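You operate a simulated robot arm through the tools that you are given. There is no shell and no other tool.

The job below is to be done with a simulated robot arm. You get a single attempt, and the scene is never put back.

## Task
Pump the glue pot up to MAX.
Fine: valve on POT to fill; pump off and valve shut after; spill nothing.

It is judged by the outcome, as a careful person would: the job done as asked, and still so three seconds after it is handed in. It fails if anything else is knocked over, pushed out of place, dropped, spilled or broken.

## Robot
A 6-joint arm with a two-finger gripper, fixed in place. Base frame: the origin is on the floor under the middle of its stand, x ahead of it, y to its left, z up; the work surface is at about z = 0.32. Units: m, rad, N and s.
It reaches about 1.637 m from its shoulder. Its first joint turns from -2.897 to 2.897 rad. Payload 3.43 kg.
Tool frame: the origin (TCP) lies between the finger pads and is the grasp point; the fingertips stand 0.02 m ahead of it; z points along the fingers, y is the line along which they close. The gripper opens to 0.19 m; its body begins 0.248 m behind the TCP.
Orientation is told as [roll, pitch, yaw] about the base's x, y, z axes, in that order, counted from this pose: with the fingers straight down and closing along the base's y, the tool's x points along the base's -x, its y along +y and its z along -z.

## Interface
- The arm moves only by the tool nudge_tool. Its argument "commands" is a list of rows, each an object of numbers (a shift or turn left out is 0, a gripper value left out holds the last): "tx", "ty", "tz": the shift along the base's x, y, z in units of 40 mm (1.0 is 40 mm); "wx", "wy", "wz": the turn, a rotation vector about the base's x, y, z in units of 5 degrees (1.0 is 5 degrees); "jaw": the opening, from 0 (shut) to 1 (fully open). In form: [{"tx": .., "ty": .., "tz": .., "wx": .., "wy": .., "wz": .., "jaw": ..}, ...]. A call has 1 to 20 rows; each row shifts and turns the commanded pose from where the row before left it. A call with a number of a shift or a turn outside -1 to 1 is refused whole. Each row takes 0.2 s and may step no farther than 0.05 m and 0.15 rad from the row before; otherwise, or with a gripper value out of range, the whole call is refused. Where a pose cannot be reached the arm comes as near as it can. A force on the tool above 90 N (or 10 N above the force at the start of the call, whichever is more), or a blocked arm, ends the call early, and 0.2 s more pass. The fingers move at their own pace (about 0.045 m/s each) and stop on an object; they squeeze with about 30 N. The grip force told is the motor's: it shows also when the fingers shut on nothing. Time passes only in rows, and 0.2 s behind the last, so rows that do not move let the fingers close. It gives the time, the measured TCP pose, the force on the tool (base axes), the opening and the grip force at its end, in the units of the frame above (readings bear some noise), with the torque about the TCP (base axes, N m) and any sound that the robot's microphone picked up.
- Cameras (640 x 400 px; columns grow to the right, rows downward): "scene" is fixed at [0.0481, 0.5002, 1.499]; the picture's right is [0.16, -0.99, 0.00], its down [-0.63, -0.10, -0.77] and it looks along [0.76, 0.12, -0.64] (base axes); focal length 214 px, centre (320, 200). "wrist" rides on the gripper at [0.07, -0.008, -0.288] in the tool frame; the picture's right is [0.12, 0.99, 0.00], its down [-0.96, 0.12, -0.25] and it looks along [-0.25, 0.03, 0.97] (tool axes); focal length 261 px, centre (320, 200). There is no depth. A picture from a camera that has moved, and an enlarged one, comes with that camera's place and axes in the base frame and with its lens.
- camera(camera): a new picture of that camera. It takes no simulated time.
- slide_trunk(by): slides the trunk up (or, below 0, down) by that many m; the arm rides with it, the base frame stays. It gives what a move gives, with no picture.
- enlarge(camera, box): a new picture of the part [left, top, right, bottom] of that camera's present view, enlarged. It takes no simulated time.
- hand_in(): hands the job in; it is judged then, once.

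Places have to be worked out from the pictures, the camera data and where the tool is seen. Open the gripper and draw the arm clear of the work before you hand the job in, unless the task says otherwise.

The tools are called after "Request:" as a command line: name --argument value ..., lists and objects as JSON in quotes. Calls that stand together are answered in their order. nudge_tool: Moves the arm, as the interface text tells. Its arguments: {"type":"object","properties":{"commands":{"type":"array","items":{"type":"object","properties":{"tx":{"type":"number"},"ty":{"type":"number"},"tz":{"type":"number"},"wx":{"type":"number"},"wy":{"type":"number"},"wz":{"type":"number"},"jaw":{"type":"number"}}}}},"required":["commands"]} The other tools are called the same way: slide_trunk (by) moves the trunk up or down; camera (camera) takes a picture; enlarge (camera, box) takes an enlarged picture of a part of a camera's view; hand_in () hands the job in.

At the start:

```text
time_s: 0.0
position: [0.5842, 0.4214, 1.2598]
ee_rot: [0.0, 0.001, 0.0]
force: [0.1, 0.0, -0.6]
ft_torque: [-0.01, 0.0, -0.02]
grip_width: 0.1899
grasp_force: 0.1
trunk travel left (down, up): [-0.175, 0.065]
```

scene: 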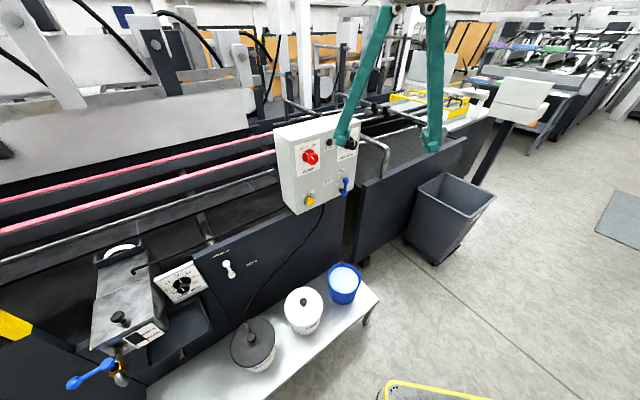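
wrist: 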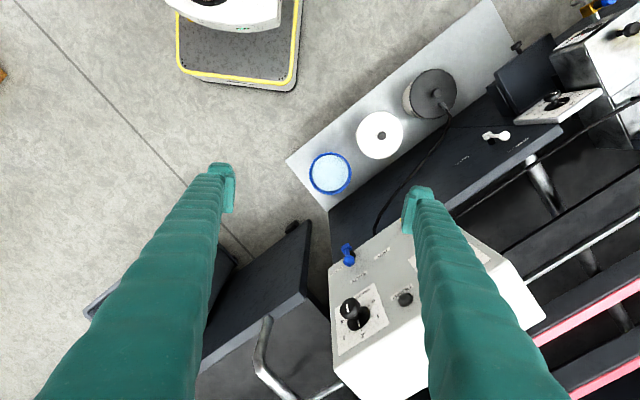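

I start by looking closer at the control box, the bench with the pots, and the glue pot at the left.

Request:
enlarge --camera "scene" --box '[260, 100, 380, 220]'

Request:
enlarge --camera "scene" --box '[60, 230, 280, 400]'

Request:
enlarge --camera "scene" --box '[200, 240, 400, 400]'

Request:
enlarge --camera "wrist" --box '[310, 200, 560, 400]'

Request:
enlarge --camera "wrist" --box '[380, 0, 640, 200]'

```text
3.33 times, centred on (320, 160) of scene
camera zoom: at [0.0481, 0.5002, 1.499], right [0.16, -0.99, 0.0], down [-0.63, -0.1, -0.77], along [0.76, 0.12, -0.64], focal length 715 px, centre (320, 333)
```

zoom: 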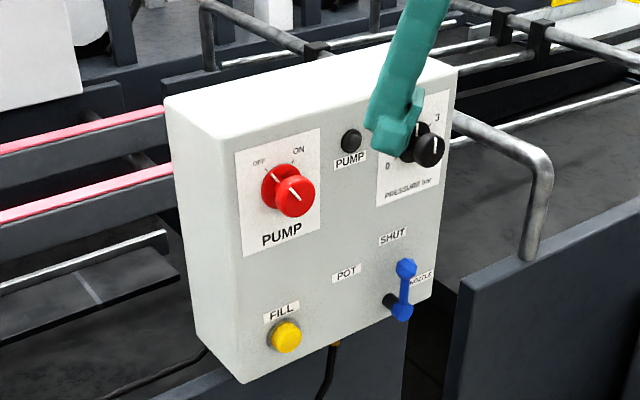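

```text
2.35 times, centred on (170, 315) of scene
camera zoom: at [0.0481, 0.5002, 1.499], right [0.16, -0.99, 0.0], down [-0.63, -0.1, -0.77], along [0.76, 0.12, -0.64], focal length 505 px, centre (673, -71)
```

zoom: 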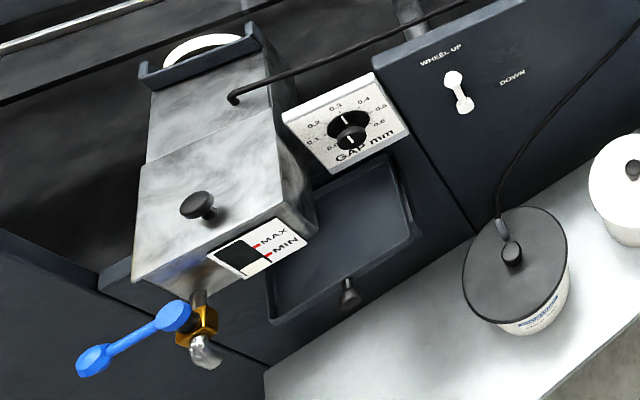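

```text
2.50 times, centred on (300, 320) of scene
camera zoom: at [0.0481, 0.5002, 1.499], right [0.16, -0.99, 0.0], down [-0.63, -0.1, -0.77], along [0.76, 0.12, -0.64], focal length 536 px, centre (370, -100)
```

zoom: 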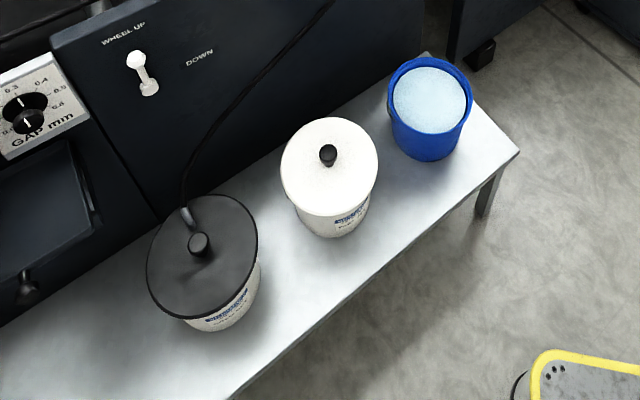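

```text
2.00 times, centred on (435, 300) of wrist
camera zoom: at [0.5143, 0.4127, 1.5472], right [-0.12, 0.99, 0.0], down [0.96, 0.12, 0.25], along [0.25, 0.03, -0.97], focal length 521 px, centre (90, 0)
```

zoom: 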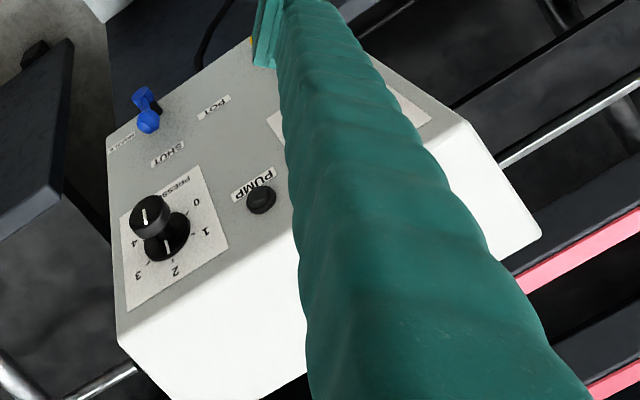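

```text
2.00 times, centred on (510, 100) of wrist
camera zoom: at [0.5143, 0.4127, 1.5472], right [-0.12, 0.99, 0.0], down [0.96, 0.12, 0.25], along [0.25, 0.03, -0.97], focal length 521 px, centre (-60, 400)
```

zoom: 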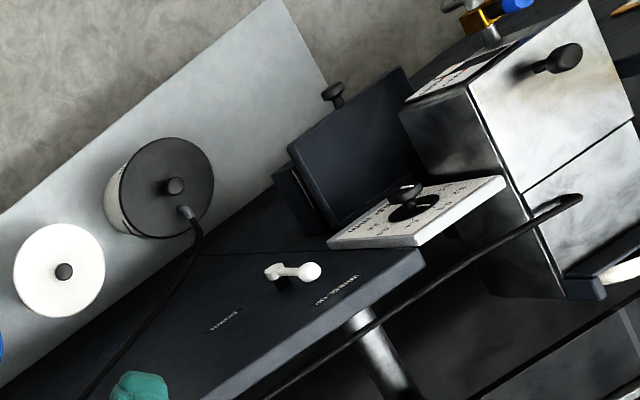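

The panel looks vertical and faces the robot base: red PUMP switch on OFF, blue valve lever upright near SHUT, yellow FILL button and pressure knob. I zoom in on the details that matter most before moving: the gauge, the drain lever and the panel controls.

Request:
enlarge --camera "scene" --box '[120, 315, 184, 355]'

Request:
enlarge --camera "scene" --box '[60, 340, 156, 400]'

Request:
enlarge --camera "scene" --box '[320, 165, 368, 201]'

Request:
enlarge --camera "scene" --box '[290, 134, 338, 164]'

Request:
enlarge --camera "wrist" --box '[325, 235, 405, 335]'

Request:
enlarge --camera "wrist" --box '[540, 0, 640, 63]'

```text
10.00 times, centred on (152, 335) of scene
camera zoom: at [0.0481, 0.5002, 1.499], right [0.16, -0.99, 0.0], down [-0.63, -0.1, -0.77], along [0.76, 0.12, -0.64], focal length 2145 px, centre (2000, -1150)
```

zoom: 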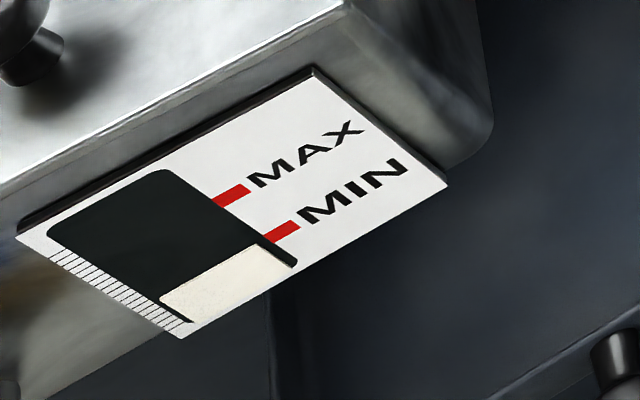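

```text
6.67 times, centred on (108, 370) of scene
camera zoom: at [0.0481, 0.5002, 1.499], right [0.16, -0.99, 0.0], down [-0.63, -0.1, -0.77], along [0.76, 0.12, -0.64], focal length 1430 px, centre (1733, -933)
```

zoom: 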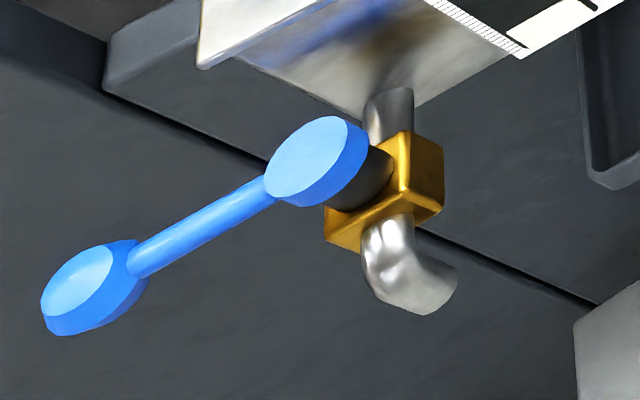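

```text
11.11 times, centred on (344, 183) of scene
camera zoom: at [0.0481, 0.5002, 1.499], right [0.16, -0.99, 0.0], down [-0.63, -0.1, -0.77], along [0.76, 0.12, -0.64], focal length 2383 px, centre (53, 389)
```

zoom: 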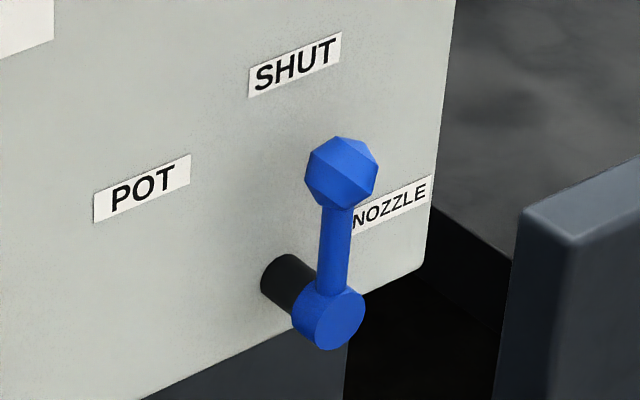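

```text
13.33 times, centred on (314, 149) of scene
camera zoom: at [0.0481, 0.5002, 1.499], right [0.16, -0.99, 0.0], down [-0.63, -0.1, -0.77], along [0.76, 0.12, -0.64], focal length 2860 px, centre (400, 880)
```

zoom: 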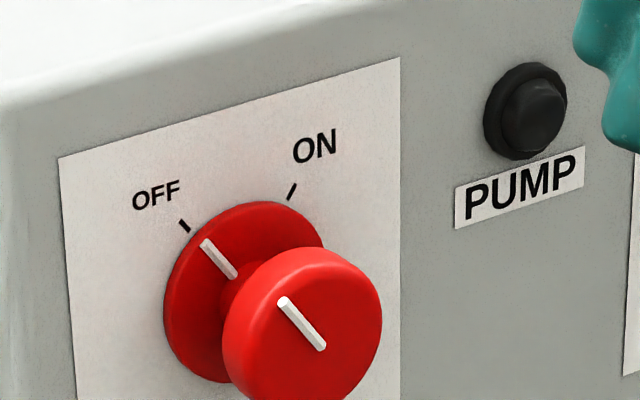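

```text
4.00 times, centred on (365, 285) of wrist
camera zoom: at [0.5143, 0.4127, 1.5472], right [-0.12, 0.99, 0.0], down [0.96, 0.12, 0.25], along [0.25, 0.03, -0.97], focal length 1043 px, centre (140, -140)
```

zoom: 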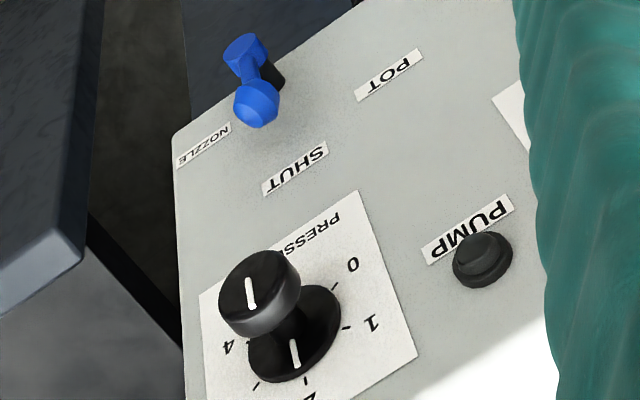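

```text
6.35 times, centred on (590, 32) of wrist
camera zoom: at [0.5143, 0.4127, 1.5472], right [-0.12, 0.99, 0.0], down [0.96, 0.12, 0.25], along [0.25, 0.03, -0.97], focal length 1655 px, centre (-1394, 1270)
```

zoom: 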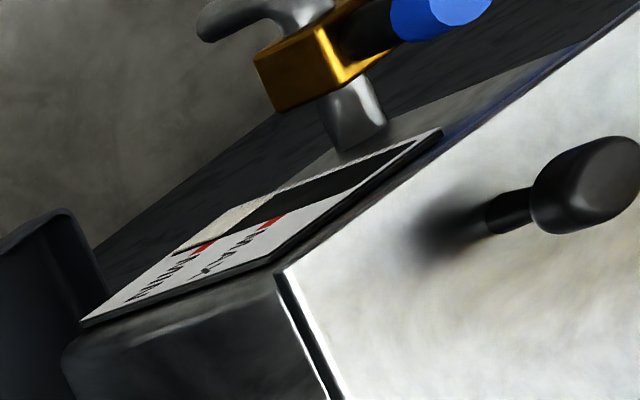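

The lever is upright on SHUT, the drain lever is crosswise to its pipe (closed), pump OFF, and the pot level is just below MIN and readable in the scene camera. The panel is vertical through about (0.766, 0.584), facing along (-0.705, -0.71, 0). I first yaw the tool 45° in place.

Request:
nudge_tool --commands '[{"wz": 1}, {"wz": 1}, {"wz": 1}, {"wz": 1}, {"wz": 1}, {"wz": 1}, {"wz": 1}, {"wz": 1}, {"wz": 1}]'

```text
time_s: 2.0
position: [0.5854, 0.419, 1.2598]
ee_rot: [-0.001, 0.0, 0.788]
force: [0.3, 1.0, 1.4]
ft_torque: [0.0, 0.01, 0.0]
grip_width: 0.1896
grasp_force: 0.1
trunk travel left (down, up): [-0.175, 0.065]
```

Yaw is at 0.788 as asked. Now I pitch the fingers up toward the panel about the panel's horizontal axis, half the way first, holding position.

Request:
nudge_tool --commands '[{"wx": 0.98, "wy": -0.98}, {"wx": 0.98, "wy": -0.98}, {"wx": 0.98, "wy": -0.98}, {"wx": 0.98, "wy": -0.98}, {"wx": 0.98, "wy": -0.98}, {"wx": 0.98, "wy": -0.98}]'

```text
time_s: 3.4
position: [0.5855, 0.4211, 1.2589]
ee_rot: [0.0, -0.727, 0.786]
force: [0.3, 0.3, -0.8]
ft_torque: [-0.05, 0.07, 0.0]
grip_width: 0.19
grasp_force: 0.0
trunk travel left (down, up): [-0.175, 0.065]
```

The pitch works (-0.727 rad so far). I finish the pitch to horizontal while lowering toward the height of the upper row of controls.

Request:
nudge_tool --commands '[{"wx": 0.98, "wy": -0.98, "tz": -0.3}, {"wx": 0.98, "wy": -0.98, "tz": -0.3}, {"wx": 0.98, "wy": -0.98, "tz": -0.3}, {"wx": 0.98, "wy": -0.98, "tz": -0.3}, {"wx": 0.98, "wy": -0.98, "tz": -0.3}, {"wx": 0.98, "wy": -0.98, "tz": -0.3}, {"wx": 0.97, "wy": -0.97, "tz": -0.3}]'

Request:
camera --camera "wrist"

Request:
camera --camera "scene"

```text
time_s: 5.2
position: [0.515, 0.4712, 1.1389]
ee_rot: [-0.537, -1.353, 1.545]
force: [-0.2, -0.3, 0.3]
ft_torque: [-0.02, 0.04, 0.01]
grip_width: 0.1902
grasp_force: 0.0
out of reach, approached as far as the arm can: row 4, 5
trunk travel left (down, up): [-0.175, 0.065]
stopped in row 7: the arm was blocked; the commanded pose is now the measured one
```

```text
taken
camera wrist: at [0.3676, 0.2146, 1.1241], right [-0.84, 0.49, -0.23], down [-0.22, 0.06, 0.97], along [0.5, 0.87, 0.06], focal length 261 px, centre (320, 200)
```

wrist: 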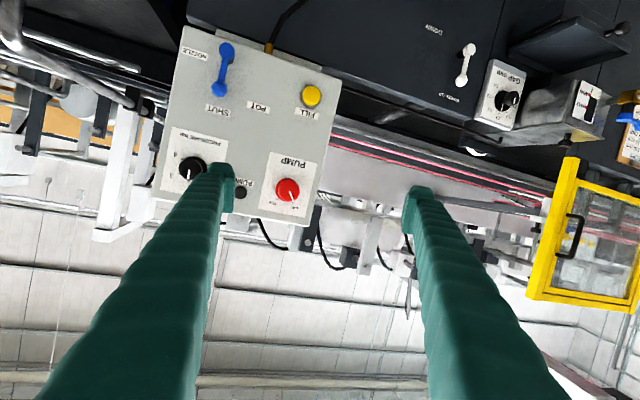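

```text
taken
```

scene: 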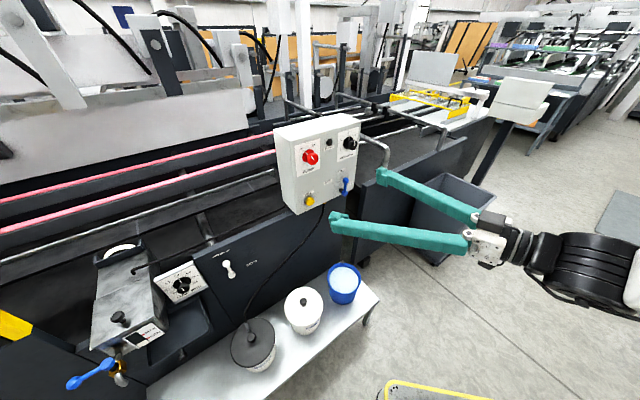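

The arm folded too far back and stopped; nothing was touched (forces near 0). The tool is pointed about 12° too far left and 10° down, with the TCP ~0.26 m in front of the panel. I move forward along the panel normal to unfold, then correct the orientation.

Request:
nudge_tool --commands '[{"tx": 0.45, "ty": 0.45}, {"tx": 0.45, "ty": 0.45}, {"tx": 0.45, "ty": 0.45}, {"tx": 0.45, "ty": 0.45}]'

Request:
nudge_tool --commands '[{"tx": 0.22, "ty": 0.22, "wx": 0.49, "wy": -0.08, "wz": -0.49}, {"tx": 0.22, "ty": 0.22, "wx": 0.49, "wy": -0.08, "wz": -0.49}, {"tx": 0.22, "ty": 0.22, "wx": 0.49, "wy": -0.08, "wz": -0.49}, {"wx": 0.49, "wy": -0.08, "wz": -0.49}, {"wx": 0.49, "wy": -0.08, "wz": -0.49}]'

Request:
camera --camera "wrist"

```text
time_s: 6.2
position: [0.5869, 0.5425, 1.1397]
ee_rot: [-0.539, -1.351, 1.544]
force: [-0.6, -1.6, -0.1]
ft_torque: [-0.09, 0.05, -0.01]
grip_width: 0.1899
grasp_force: 0.0
trunk travel left (down, up): [-0.175, 0.065]
```

```text
time_s: 7.4
position: [0.6185, 0.5641, 1.1389]
ee_rot: [-0.709, -1.478, 1.593]
force: [0.3, -0.5, -0.4]
ft_torque: [0.01, 0.02, 0.0]
grip_width: 0.1903
grasp_force: 0.1
out of reach, approached as far as the arm can: row 3, 4, 5
trunk travel left (down, up): [-0.175, 0.065]
```

```text
taken
camera wrist: at [0.4427, 0.3302, 1.0902], right [-0.77, 0.61, -0.18], down [-0.25, -0.03, 0.97], along [0.59, 0.79, 0.17], focal length 261 px, centre (320, 200)
```

wrist: 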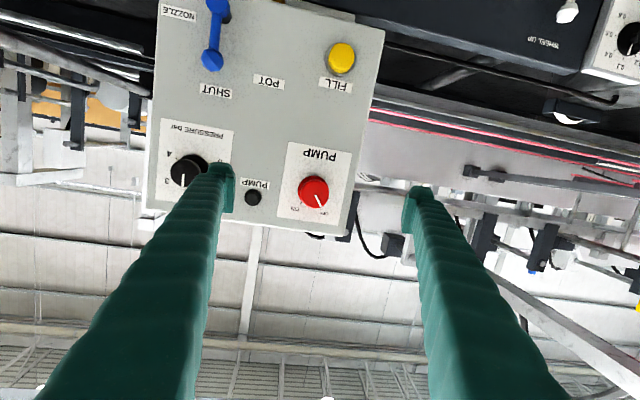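

The tool is now within about 6° of facing the panel squarely, but the arm reports a reach limit, so I check how the arm stands now.

Request:
camera --camera "scene"

Request:
nudge_tool --commands '[{"tx": 0.35, "ty": 0.35}, {"tx": 0.0, "wx": 0.3, "wy": -0.2, "wz": -0.3}, {"tx": 0.0, "wx": 0.3, "wy": -0.2, "wz": -0.3}]'

```text
taken
```

scene: 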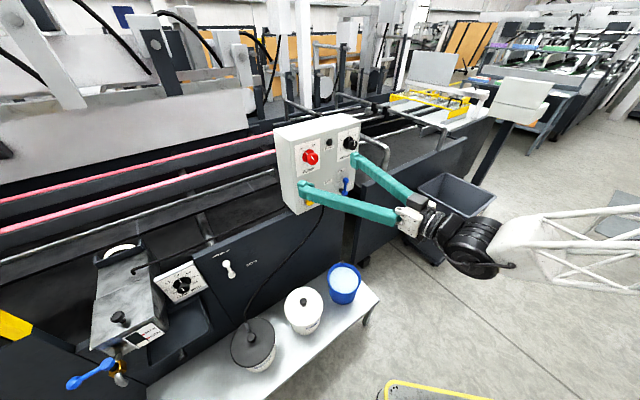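

```text
time_s: 8.2
position: [0.6467, 0.5557, 1.1441]
ee_rot: [-1.286, -1.519, 2.148]
force: [-0.2, 0.4, 0.4]
ft_torque: [0.0, 0.05, -0.01]
grip_width: 0.1899
grasp_force: 0.0
out of reach, approached as far as the arm can: row 3
trunk travel left (down, up): [-0.175, 0.065]
```

The pose improved to about 1.52 rad pitch; I check the exact axes with the wrist camera.

Request:
camera --camera "wrist"

Request:
camera --camera "scene"

```text
taken
camera wrist: at [0.4688, 0.3304, 1.0784], right [-0.75, 0.64, -0.17], down [-0.28, -0.07, 0.96], along [0.6, 0.77, 0.23], focal length 261 px, centre (320, 200)
```

wrist: 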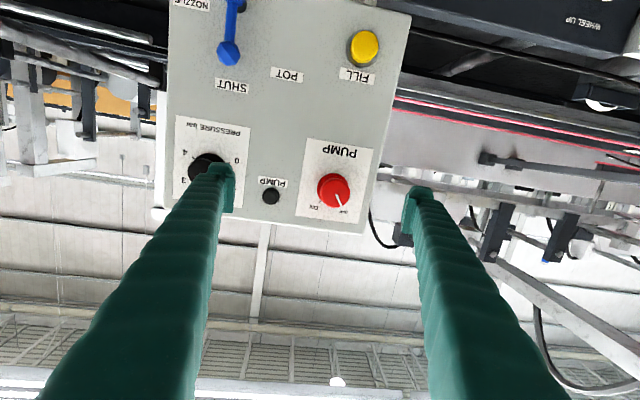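

```text
taken
```

scene: 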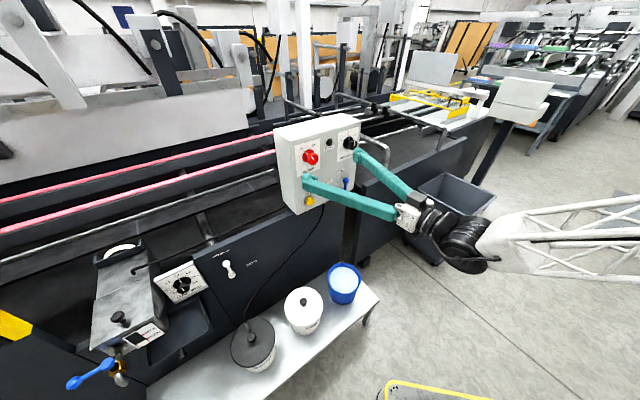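

The tool now points about 4° left of the panel normal and is level. I zoom the wrist view to fix the panel plane and control positions more precisely.

Request:
enlarge --camera "wrist" --box '[150, 0, 310, 120]'

Request:
enlarge --camera "wrist" --box '[270, 0, 430, 120]'

Request:
enlarge --camera "wrist" --box '[240, 120, 400, 240]'

Request:
enlarge --camera "scene" --box '[270, 110, 366, 170]'

Request:
enlarge --camera "scene" --box '[280, 160, 376, 220]'

```text
3.33 times, centred on (230, 60) of wrist
camera zoom: at [0.4688, 0.3304, 1.0784], right [-0.75, 0.64, -0.17], down [-0.28, -0.07, 0.96], along [0.6, 0.77, 0.23], focal length 869 px, centre (620, 667)
```

zoom: 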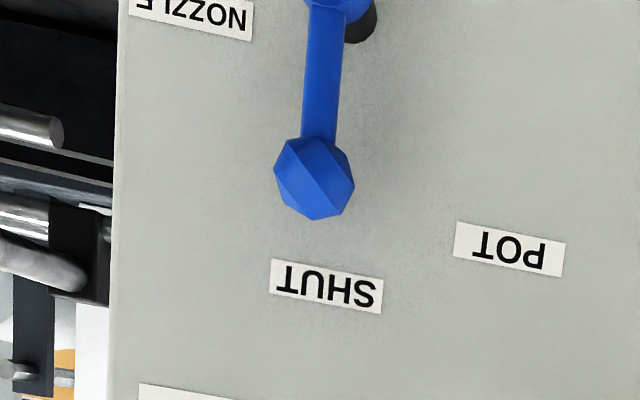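

```text
3.33 times, centred on (350, 60) of wrist
camera zoom: at [0.4688, 0.3304, 1.0784], right [-0.75, 0.64, -0.17], down [-0.28, -0.07, 0.96], along [0.6, 0.77, 0.23], focal length 869 px, centre (220, 667)
```

zoom: 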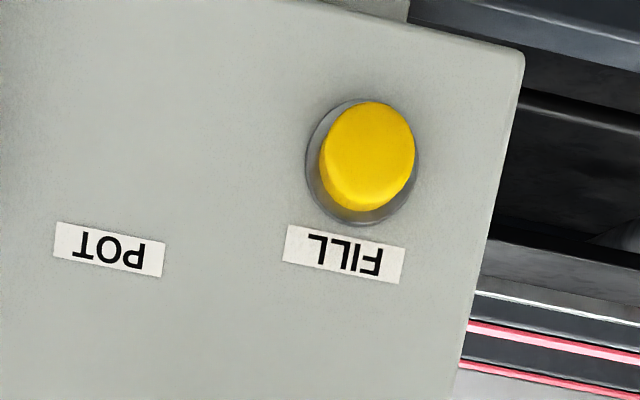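

```text
3.33 times, centred on (320, 180) of wrist
camera zoom: at [0.4688, 0.3304, 1.0784], right [-0.75, 0.64, -0.17], down [-0.28, -0.07, 0.96], along [0.6, 0.77, 0.23], focal length 869 px, centre (320, 267)
```

zoom: 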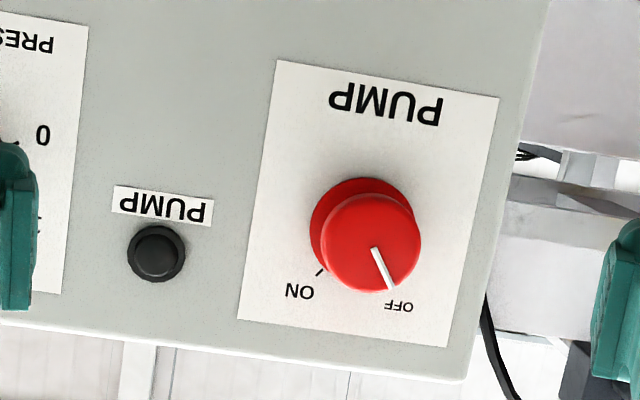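

```text
6.67 times, centred on (318, 140) of scene
camera zoom: at [0.0481, 0.5002, 1.499], right [0.16, -0.99, 0.0], down [-0.63, -0.1, -0.77], along [0.76, 0.12, -0.64], focal length 1430 px, centre (333, 600)
```

zoom: 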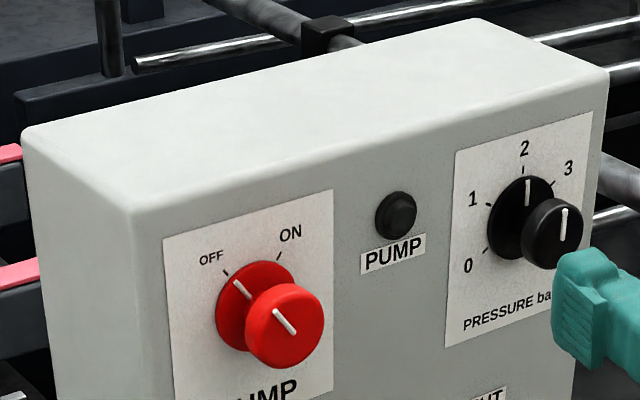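

```text
6.67 times, centred on (328, 190) of scene
camera zoom: at [0.0481, 0.5002, 1.499], right [0.16, -0.99, 0.0], down [-0.63, -0.1, -0.77], along [0.76, 0.12, -0.64], focal length 1430 px, centre (267, 267)
```

zoom: 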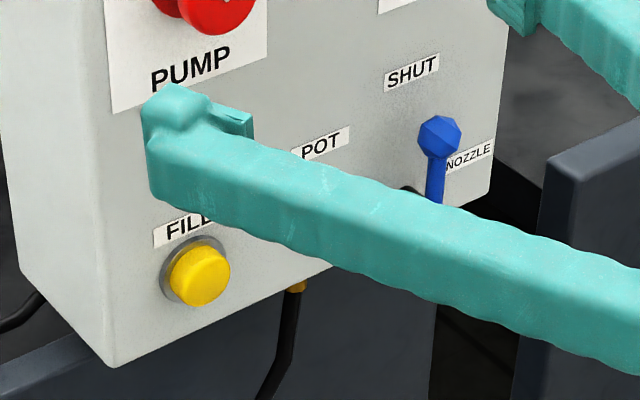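

Refined positions (wrist + scene): lever ball ≈ (0.780, 0.508, 1.001) with hub at z≈0.932 (radius ≈69 mm), red pump cap front ≈ (0.672, 0.623, 1.149), FILL cap ≈ (0.684, 0.641, 0.954). The valve goes first: I move to a stand-off of 0.1 m in front of the lever ball and narrow the jaws.

Request:
nudge_tool --commands '[{"tx": 0.315, "ty": -0.595, "tz": -0.72, "jaw": 0.42}, {"tx": 0.315, "ty": -0.595, "tz": -0.72, "jaw": 0.42}, {"tx": 0.315, "ty": -0.595, "tz": -0.72, "jaw": 0.42}, {"tx": 0.315, "ty": -0.595, "tz": -0.72, "jaw": 0.42}, {"tx": 0.315, "ty": -0.595, "tz": -0.72, "jaw": 0.42}]'

Request:
camera --camera "wrist"

```text
time_s: 9.4
position: [0.7372, 0.4507, 1.0197]
ee_rot: [-1.381, -1.518, 2.217]
force: [-1.3, -0.2, 1.0]
ft_torque: [-0.1, 0.09, -0.16]
grip_width: 0.0833
grasp_force: 0.1
out of reach, approached as far as the arm can: row 1, 3, 4, 5
trunk travel left (down, up): [-0.175, 0.065]
```

```text
taken
camera wrist: at [0.5526, 0.2294, 0.952], right [-0.73, 0.66, -0.17], down [-0.28, -0.07, 0.96], along [0.62, 0.75, 0.23], focal length 261 px, centre (320, 200)
```

wrist: 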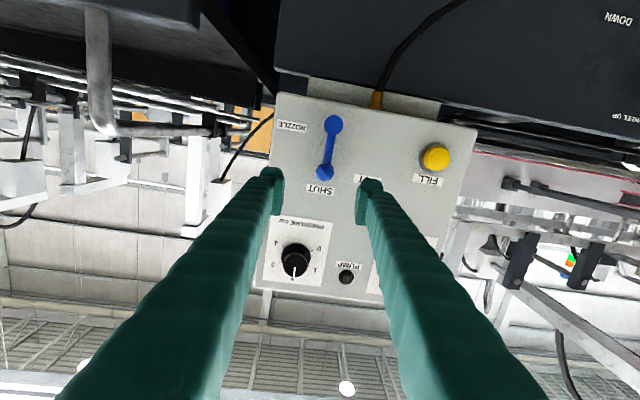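

The lever ball shows at about 71 mm ahead of the TCP, 7 mm to tool-left and 21 mm below. I align first and advance most of the way, then check.

Request:
nudge_tool --commands '[{"tx": -0.13, "ty": 0.12, "tz": -0.53}, {"tx": 0.4, "ty": 0.44}, {"tx": 0.36, "ty": 0.4}]'

Request:
camera --camera "wrist"

Request:
enlarge --camera "scene" --box '[290, 150, 386, 210]'

```text
time_s: 10.2
position: [0.7706, 0.4888, 1.01]
ee_rot: [-1.294, -1.526, 2.13]
force: [0.8, -0.5, 1.1]
ft_torque: [-0.04, 0.06, -0.03]
grip_width: 0.0803
grasp_force: 0.1
out of reach, approached as far as the arm can: row 1
trunk travel left (down, up): [-0.175, 0.065]
```

```text
taken
camera wrist: at [0.5866, 0.2665, 0.9436], right [-0.73, 0.66, -0.16], down [-0.28, -0.07, 0.96], along [0.62, 0.75, 0.23], focal length 261 px, centre (320, 200)
```

wrist: 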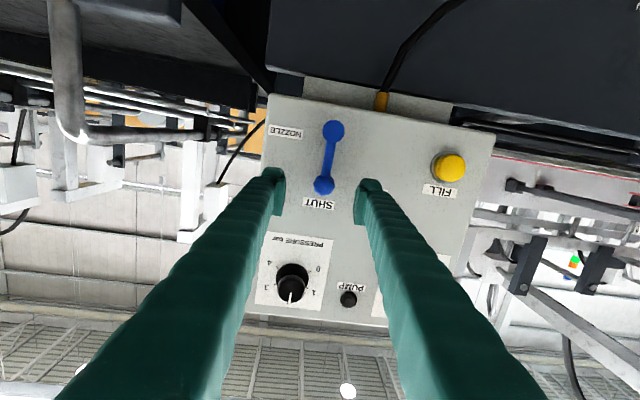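

```text
6.67 times, centred on (338, 180) of scene
camera zoom: at [0.0481, 0.5002, 1.499], right [0.16, -0.99, 0.0], down [-0.63, -0.1, -0.77], along [0.76, 0.12, -0.64], focal length 1430 px, centre (200, 333)
```

zoom: 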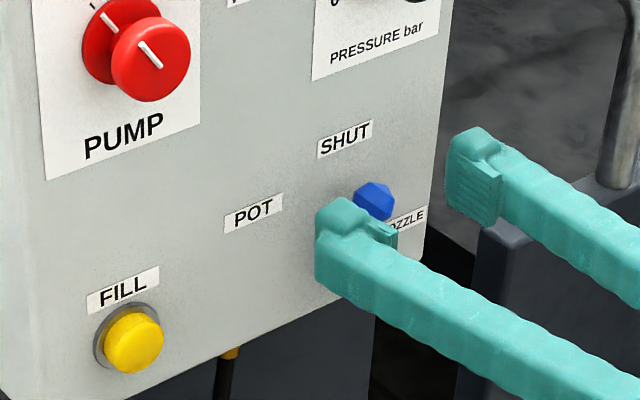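

The ball sits about 21 mm ahead, 11 mm lower and 5 mm to tool-left of the TCP; the fingers straddle it. I close that last gap, then check before gripping.

Request:
nudge_tool --commands '[{"tx": 0.13, "ty": 0.23, "tz": -0.14}, {"tx": 0.13, "ty": 0.23, "tz": -0.14}]'

Request:
camera --camera "wrist"

Request:
enlarge --camera "scene" --box '[306, 160, 370, 200]'

```text
time_s: 10.8
position: [0.7861, 0.5025, 1.0053]
ee_rot: [-1.274, -1.525, 2.112]
force: [0.0, -1.2, 0.4]
ft_torque: [0.0, 0.06, 0.0]
grip_width: 0.0795
grasp_force: 0.0
out of reach, approached as far as the arm can: row 1, 2
trunk travel left (down, up): [-0.175, 0.065]
```

```text
taken
camera wrist: at [0.6025, 0.2802, 0.94], right [-0.73, 0.66, -0.16], down [-0.27, -0.07, 0.96], along [0.62, 0.75, 0.23], focal length 261 px, centre (320, 200)
```

wrist: 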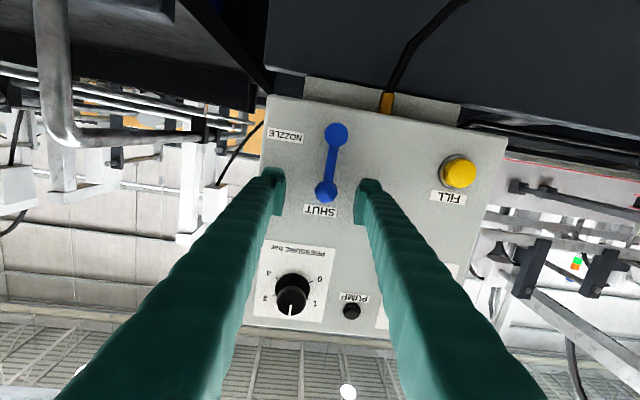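

```text
10.00 times, centred on (338, 180) of scene
camera zoom: at [0.0481, 0.5002, 1.499], right [0.16, -0.99, 0.0], down [-0.63, -0.1, -0.77], along [0.76, 0.12, -0.64], focal length 2145 px, centre (140, 400)
```

zoom: 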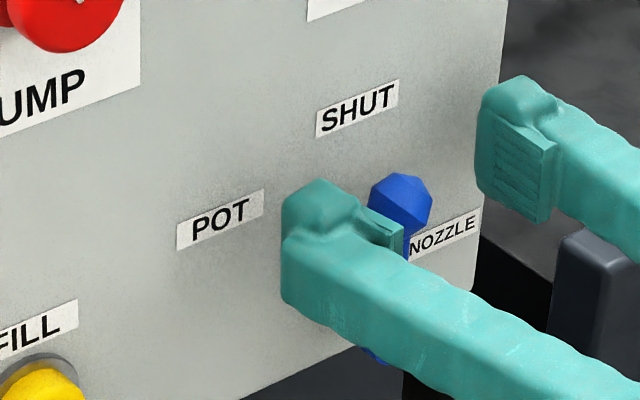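

The arm sits at its lower reach limit here (TCP ended ~6 mm high and 5 mm off). Lowering the trunk should give room, so I back off the lever first, then slide the trunk down 0.1 m.

Request:
nudge_tool --commands '[{"tx": -0.4, "ty": -0.44, "tz": 0.1}, {"tx": -0.4, "ty": -0.44, "tz": 0.3}, {"tz": 0.5}]'

Request:
slide_trunk --by -0.08

```text
time_s: 11.6
position: [0.7547, 0.4677, 1.0396]
ee_rot: [-1.387, -1.516, 2.219]
force: [-0.1, 0.2, -0.1]
ft_torque: [0.08, -0.06, 0.04]
grip_width: 0.0798
grasp_force: 0.0
trunk travel left (down, up): [-0.175, 0.065]
```

```text
time_s: 12.8
position: [0.7536, 0.4666, 0.9592]
ee_rot: [-1.408, -1.517, 2.24]
force: [-1.1, -0.5, -0.1]
ft_torque: [-0.03, 0.01, 0.0]
grip_width: 0.0798
grasp_force: 0.0
trunk travel left (down, up): [-0.095, 0.145]
```

With the trunk lower, I raise the TCP to ball height, shift sideways 7 mm and see whether the reach limit has gone.

Request:
nudge_tool --commands '[{"tz": 0.5, "tx": -0.06, "ty": 0.06}, {"tz": 0.5, "tx": -0.06, "ty": 0.05}, {"wz": -0.5}]'

Request:
camera --camera "wrist"

```text
time_s: 13.6
position: [0.7488, 0.471, 1.0005]
ee_rot: [-1.413, -1.518, 2.201]
force: [-0.5, -0.3, -0.2]
ft_torque: [0.02, -0.01, 0.04]
grip_width: 0.0799
grasp_force: 0.1
trunk travel left (down, up): [-0.095, 0.145]
```

```text
taken
camera wrist: at [0.5545, 0.2595, 0.9334], right [-0.7, 0.69, -0.17], down [-0.29, -0.05, 0.96], along [0.66, 0.72, 0.24], focal length 261 px, centre (320, 200)
```

wrist: 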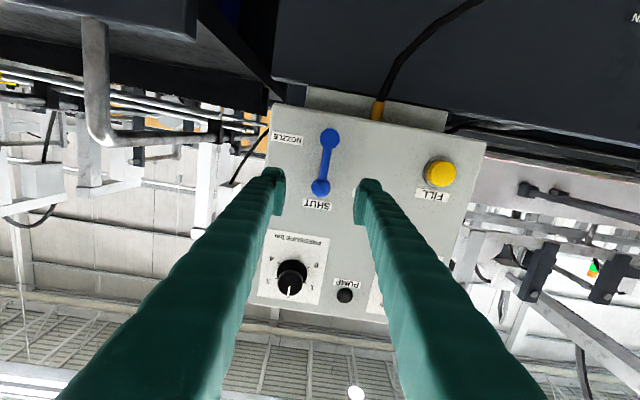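

No reach limits now and the tool faces the panel at 45°, level; the ball lies 49 mm straight ahead of the TCP. I advance those 49 mm.

Request:
nudge_tool --commands '[{"tx": 0.43, "ty": 0.43}, {"tx": 0.43, "ty": 0.43}]'

Request:
enlarge --camera "wrist" --box '[240, 110, 400, 230]'

Request:
enlarge --camera "scene" --box '[306, 160, 370, 200]'

```text
time_s: 14.2
position: [0.7829, 0.5055, 1.0027]
ee_rot: [-1.416, -1.518, 2.204]
force: [-1.1, -0.6, 0.9]
ft_torque: [-0.03, 0.06, 0.0]
grip_width: 0.08
grasp_force: 0.0
trunk travel left (down, up): [-0.095, 0.145]
```

```text
3.33 times, centred on (320, 170) of wrist
camera zoom: at [0.587, 0.294, 0.935], right [-0.7, 0.69, -0.17], down [-0.29, -0.05, 0.96], along [0.66, 0.72, 0.24], focal length 869 px, centre (320, 300)
```

zoom: 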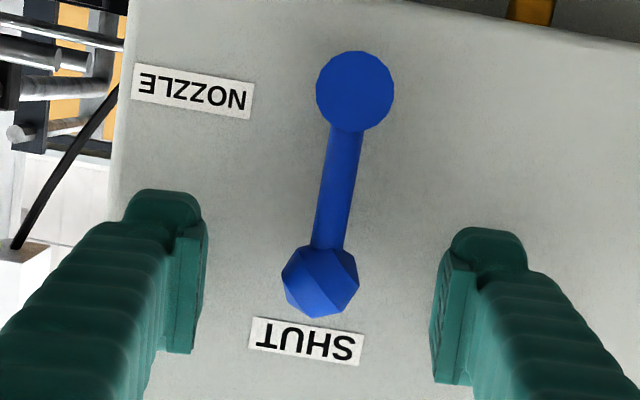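

```text
10.00 times, centred on (338, 180) of scene
camera zoom: at [0.0481, 0.5002, 1.499], right [0.16, -0.99, 0.0], down [-0.63, -0.1, -0.77], along [0.76, 0.12, -0.64], focal length 2145 px, centre (140, 400)
```

zoom: 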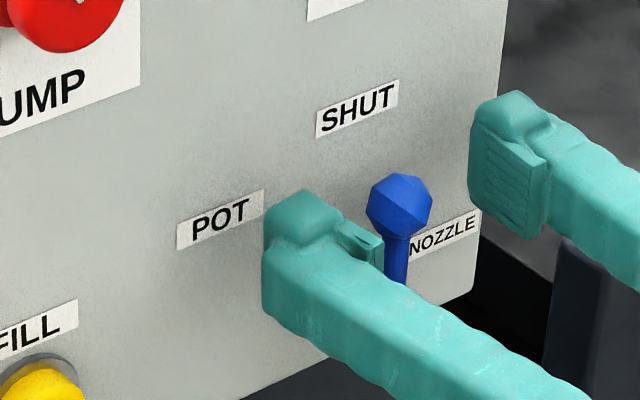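

The ball is nicely between the pads, about 3 mm off centre. I shift 3 mm and close the gripper on it.

Request:
nudge_tool --commands '[{"tx": -0.05, "ty": 0.05}, {"jaw": 0.0}, {}, {}, {}, {}]'

Request:
enlarge --camera "wrist" --box '[240, 110, 400, 230]'

```text
time_s: 15.6
position: [0.7806, 0.5101, 1.0018]
ee_rot: [-1.412, -1.517, 2.198]
force: [0.6, 0.0, 1.4]
ft_torque: [-0.02, 0.01, -0.02]
grip_width: 0.027
grasp_force: 45.4
trunk travel left (down, up): [-0.095, 0.145]
```

```text
3.33 times, centred on (320, 170) of wrist
camera zoom: at [0.5857, 0.2965, 0.9339], right [-0.7, 0.69, -0.17], down [-0.29, -0.05, 0.96], along [0.66, 0.72, 0.24], focal length 869 px, centre (320, 300)
```

zoom: 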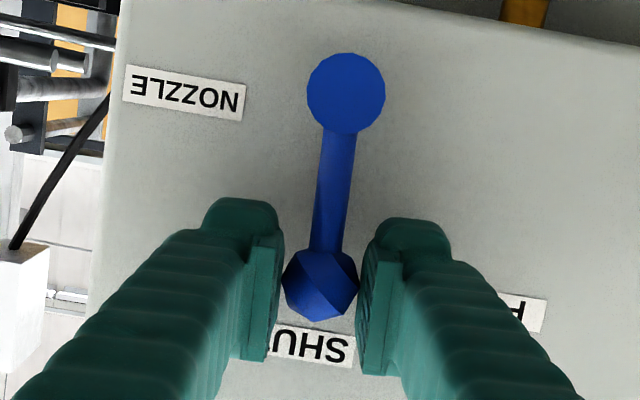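

Gripped at 27 mm. I turn the lever counter-clockwise about its hub (radius 69 mm), rotating the tool with it: first 26° and then a check.

Request:
nudge_tool --commands '[{"tx": -0.137, "ty": 0.136, "tz": -0.011, "wx": -0.909, "wy": -0.909}, {"tx": -0.135, "ty": 0.134, "tz": -0.032, "wx": -0.909, "wy": -0.909}, {"tx": -0.132, "ty": 0.131, "tz": -0.054, "wx": -0.909, "wy": -0.909}, {"tx": -0.127, "ty": 0.126, "tz": -0.074, "wx": -0.909, "wy": -0.909}]'

Request:
camera --camera "wrist"

Request:
enlarge --camera "scene" --box '[306, 160, 370, 200]'

```text
time_s: 16.6
position: [0.8017, 0.4639, 1.092]
ee_rot: [-1.38, -1.121, 2.246]
force: [0.5, 0.1, -0.2]
ft_torque: [0.02, -0.06, -0.03]
grip_width: 0.0
grasp_force: 34.0
out of reach, approached as far as the arm can: row 1, 2, 3, 4
trunk travel left (down, up): [-0.095, 0.145]
```

```text
taken
camera wrist: at [0.6384, 0.2195, 1.0557], right [-0.67, 0.52, -0.53], down [-0.51, 0.21, 0.84], along [0.55, 0.83, 0.13], focal length 261 px, centre (320, 200)
```

wrist: 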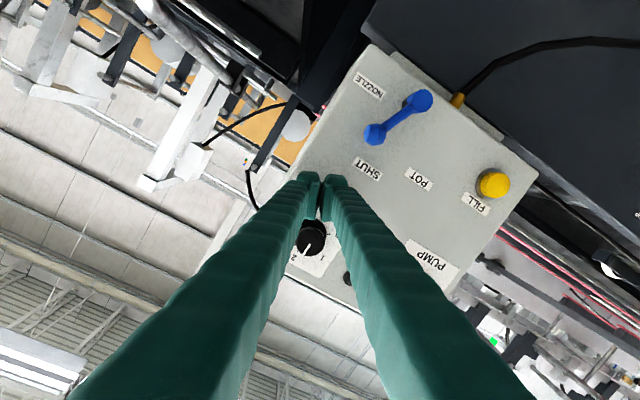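

```text
10.00 times, centred on (338, 180) of scene
camera zoom: at [0.0481, 0.5002, 1.499], right [0.16, -0.99, 0.0], down [-0.63, -0.1, -0.77], along [0.76, 0.12, -0.64], focal length 2145 px, centre (140, 400)
```

zoom: 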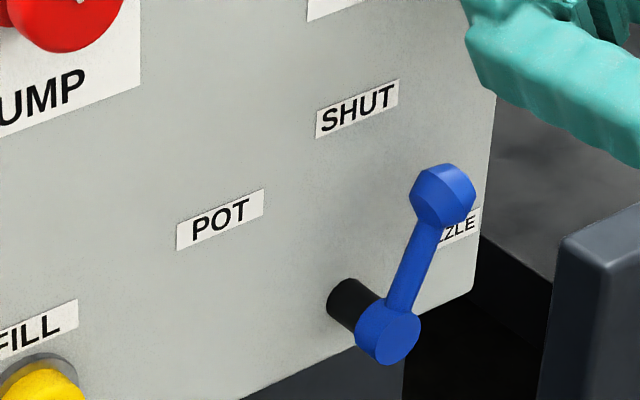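

The arm could not roll that way: it slipped off the ball and drifted up, and the lever moved a little toward NOZZLE (pump is still off, so nothing flows). I back straight off from the panel first and then check that nothing else was disturbed.

Request:
nudge_tool --commands '[{"tx": -0.4, "ty": -0.45, "tz": 0.05}, {"tx": -0.4, "ty": -0.45, "tz": 0.05}]'

Request:
camera --camera "wrist"

Request:
camera --camera "scene"

Request:
enlarge --camera "scene" --box '[280, 120, 376, 210]'

```text
time_s: 17.2
position: [0.7692, 0.4297, 1.094]
ee_rot: [-1.377, -1.122, 2.245]
force: [0.6, -0.3, -0.2]
ft_torque: [0.1, -0.05, 0.06]
grip_width: 0.0
grasp_force: 34.1
trunk travel left (down, up): [-0.095, 0.145]
```

```text
taken
camera wrist: at [0.6054, 0.1862, 1.0583], right [-0.67, 0.52, -0.53], down [-0.5, 0.21, 0.84], along [0.55, 0.83, 0.13], focal length 261 px, centre (320, 200)
```

wrist: 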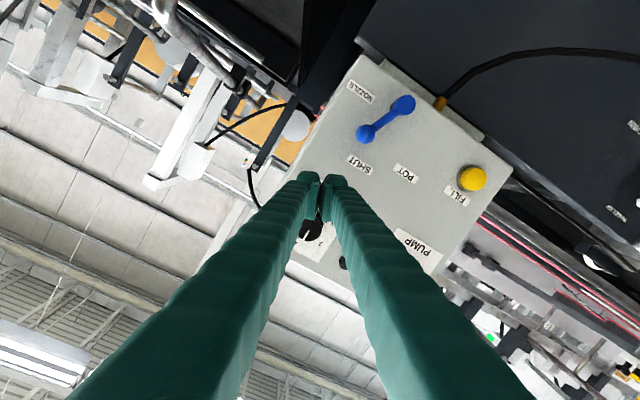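

```text
taken
```

scene: 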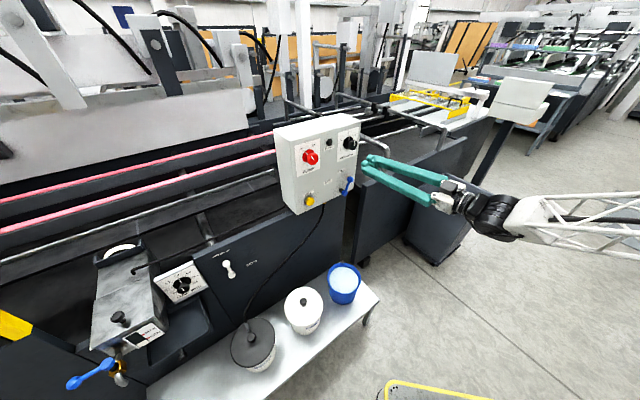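

```text
4.44 times, centred on (328, 165) of scene
camera zoom: at [0.0481, 0.5002, 1.499], right [0.16, -0.99, 0.0], down [-0.63, -0.1, -0.77], along [0.76, 0.12, -0.64], focal length 953 px, centre (284, 356)
```

zoom: 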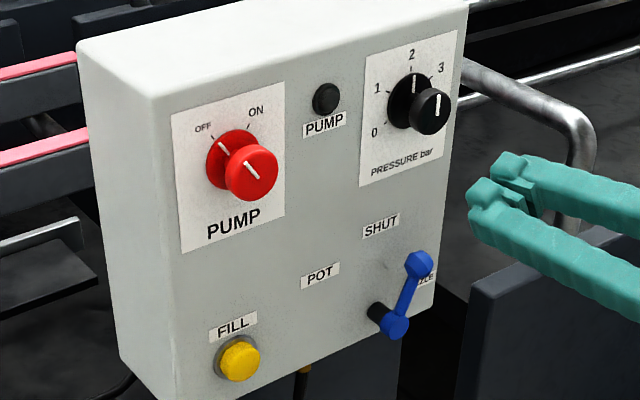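

Pressure knob still reads 2, pump still OFF; the lever is ~25° toward NOZZLE. The failed direction was a negative roll of the wrist; I test rolling the other way (positive about the finger axis) here in free space.

Request:
nudge_tool --commands '[{"wx": 0.859, "wy": 0.978, "wz": -0.109, "jaw": 0.2}, {"wx": 0.859, "wy": 0.978, "wz": -0.109}, {"wx": 0.859, "wy": 0.978, "wz": -0.109}, {"wx": 0.859, "wy": 0.978, "wz": -0.109}]'

Request:
nudge_tool --commands '[{"wx": 0.859, "wy": 0.978, "wz": -0.109}, {"wx": 0.859, "wy": 0.978, "wz": -0.109}, {"wx": 0.859, "wy": 0.978, "wz": -0.109}, {"wx": 0.859, "wy": 0.978, "wz": -0.109}]'

Request:
camera --camera "wrist"

```text
time_s: 18.2
position: [0.7707, 0.4287, 1.0951]
ee_rot: [0.185, -1.484, 0.665]
force: [0.3, -1.1, 0.0]
ft_torque: [0.01, 0.0, -0.01]
grip_width: 0.0379
grasp_force: 0.0
trunk travel left (down, up): [-0.095, 0.145]
```

```text
time_s: 19.2
position: [0.7715, 0.4275, 1.0946]
ee_rot: [1.388, -1.092, -0.557]
force: [0.2, -0.3, -0.2]
ft_torque: [0.02, 0.01, -0.01]
grip_width: 0.038
grasp_force: 0.0
trunk travel left (down, up): [-0.095, 0.145]
```

```text
taken
camera wrist: at [0.5597, 0.2246, 1.0521], right [-0.69, 0.64, 0.34], down [0.14, -0.35, 0.93], along [0.71, 0.68, 0.15], focal length 261 px, centre (320, 200)
```

wrist: 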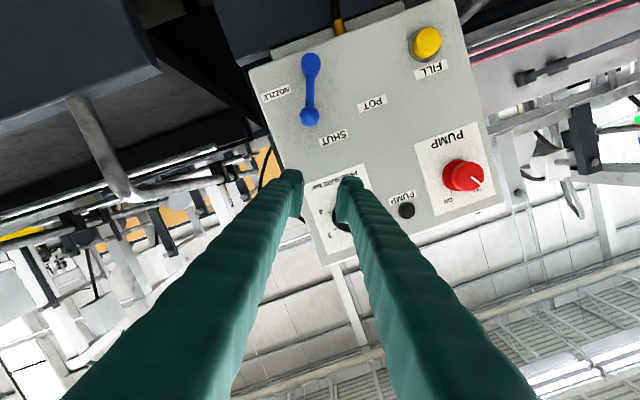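

Rolling positive works with no reach limits. I keep rolling toward the camera-up orientation (about 180° away from before), which should put the wrist in mid-range.

Request:
nudge_tool --commands '[{"wx": 0.859, "wy": 0.978, "wz": -0.109}, {"wx": 0.859, "wy": 0.978, "wz": -0.109}, {"wx": 0.859, "wy": 0.978, "wz": -0.109}, {"wx": 0.859, "wy": 0.978, "wz": -0.109}, {"wx": 0.859, "wy": 0.978, "wz": -0.109}, {"wx": 0.859, "wy": 0.978, "wz": -0.109}, {"wx": 0.859, "wy": 0.978, "wz": -0.109}, {"wx": 0.859, "wy": 0.978, "wz": -0.109}, {"wx": 0.859, "wy": 0.978, "wz": -0.109}, {"wx": 0.859, "wy": 0.978, "wz": -0.109}]'

Request:
nudge_tool --commands '[{"wx": 0.859, "wy": 0.978, "wz": -0.109}, {"wx": 0.859, "wy": 0.978, "wz": -0.109}, {"wx": 0.859, "wy": 0.978, "wz": -0.109}, {"wx": 0.859, "wy": 0.978, "wz": -0.109}, {"wx": 0.859, "wy": 0.978, "wz": -0.109}, {"wx": 0.859, "wy": 0.978, "wz": -0.109}, {"wx": 0.859, "wy": 0.978, "wz": -0.109}, {"wx": 0.859, "wy": 0.978, "wz": -0.109}, {"wx": 0.859, "wy": 0.978, "wz": -0.109}, {"wx": 0.859, "wy": 0.978, "wz": -0.109}]'

Request:
camera --camera "wrist"

Request:
camera --camera "scene"

```text
time_s: 21.4
position: [0.7702, 0.4255, 1.0956]
ee_rot: [1.485, 0.04, -0.724]
force: [0.4, 0.4, 0.8]
ft_torque: [0.03, -0.01, -0.03]
grip_width: 0.0379
grasp_force: 0.0
trunk travel left (down, up): [-0.095, 0.145]
```

```text
time_s: 23.6
position: [0.7696, 0.4263, 1.095]
ee_rot: [1.351, 1.172, -0.924]
force: [0.4, -0.1, 0.9]
ft_torque: [0.0, -0.02, 0.01]
grip_width: 0.0381
grasp_force: 0.2
trunk travel left (down, up): [-0.095, 0.145]
```

```text
taken
camera wrist: at [0.5586, 0.2385, 1.181], right [0.68, -0.54, 0.49], down [0.15, -0.55, -0.82], along [0.72, 0.63, -0.3], focal length 261 px, centre (320, 200)
```

wrist: 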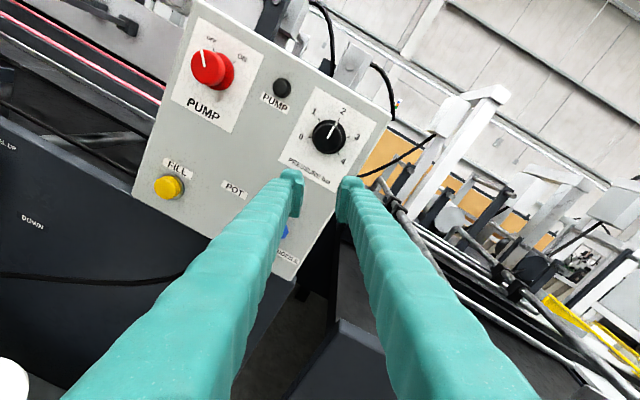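

```text
taken
```

scene: 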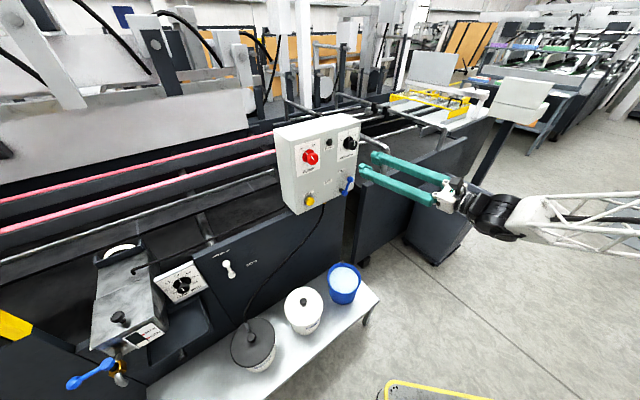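

The camera-up orientation works freely. Now I level the tool and square it to the panel (+23° roll, 5° pitch, -3.5° yaw) and open the jaws to 80 mm.

Request:
nudge_tool --commands '[{"wx": 0.987, "wy": 0.639, "wz": -0.177, "jaw": 0.42}, {"wx": 0.987, "wy": 0.639, "wz": -0.177}, {"wx": 0.987, "wy": 0.639, "wz": -0.177}, {"wx": 0.987, "wy": 0.639, "wz": -0.177}]'

Request:
nudge_tool --commands '[{"tx": -0.13, "ty": 0.09, "tz": -0.62}, {"tx": -0.13, "ty": 0.09, "tz": -0.62}, {"tx": -0.13, "ty": 0.09, "tz": -0.62}, {"tx": -0.13, "ty": 0.08, "tz": -0.62}]'

Request:
camera --camera "wrist"

```text
time_s: 24.6
position: [0.7708, 0.4265, 1.0952]
ee_rot: [-2.84, 1.551, 1.103]
force: [-0.2, 0.2, -0.4]
ft_torque: [0.02, 0.02, 0.0]
grip_width: 0.0799
grasp_force: 0.0
trunk travel left (down, up): [-0.095, 0.145]
```

```text
time_s: 25.6
position: [0.7501, 0.441, 0.9944]
ee_rot: [-2.941, 1.552, 1.0]
force: [-0.1, 0.0, 0.3]
ft_torque: [-0.07, 0.07, -0.06]
grip_width: 0.0798
grasp_force: 0.0
trunk travel left (down, up): [-0.095, 0.145]
```

```text
taken
camera wrist: at [0.5431, 0.2398, 1.0592], right [0.71, -0.69, 0.12], down [-0.08, -0.24, -0.97], along [0.7, 0.68, -0.23], focal length 261 px, centre (320, 200)
```

wrist: 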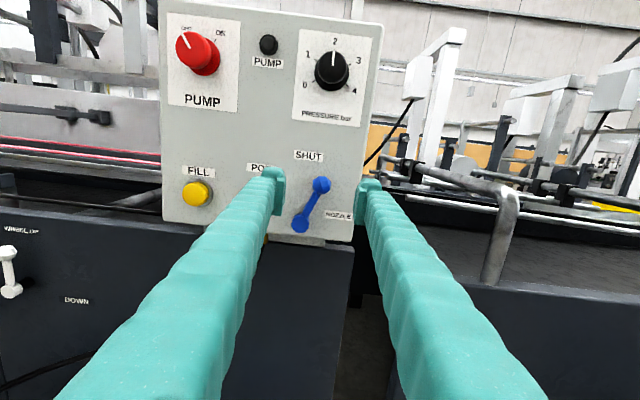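

Everything is in reach and upright now. I zoom on the lever to measure ball and hub.

Request:
enlarge --camera "wrist" --box '[240, 130, 400, 250]'

Request:
enlarge --camera "wrist" --box '[150, 0, 310, 100]'

```text
3.33 times, centred on (320, 190) of wrist
camera zoom: at [0.5431, 0.2398, 1.0592], right [0.71, -0.69, 0.12], down [-0.08, -0.24, -0.97], along [0.7, 0.68, -0.23], focal length 869 px, centre (320, 233)
```

zoom: 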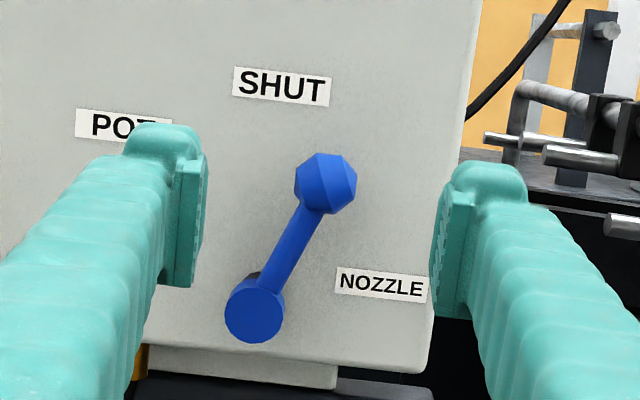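

```text
4.00 times, centred on (230, 50) of wrist
camera zoom: at [0.5431, 0.2398, 1.0592], right [0.71, -0.69, 0.12], down [-0.08, -0.24, -0.97], along [0.7, 0.68, -0.23], focal length 1043 px, centre (680, 800)
```

zoom: 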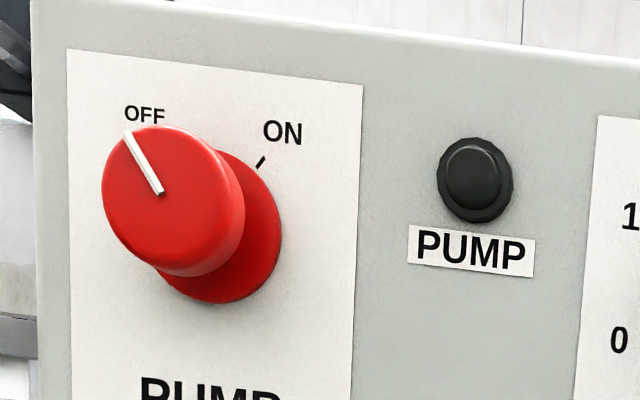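

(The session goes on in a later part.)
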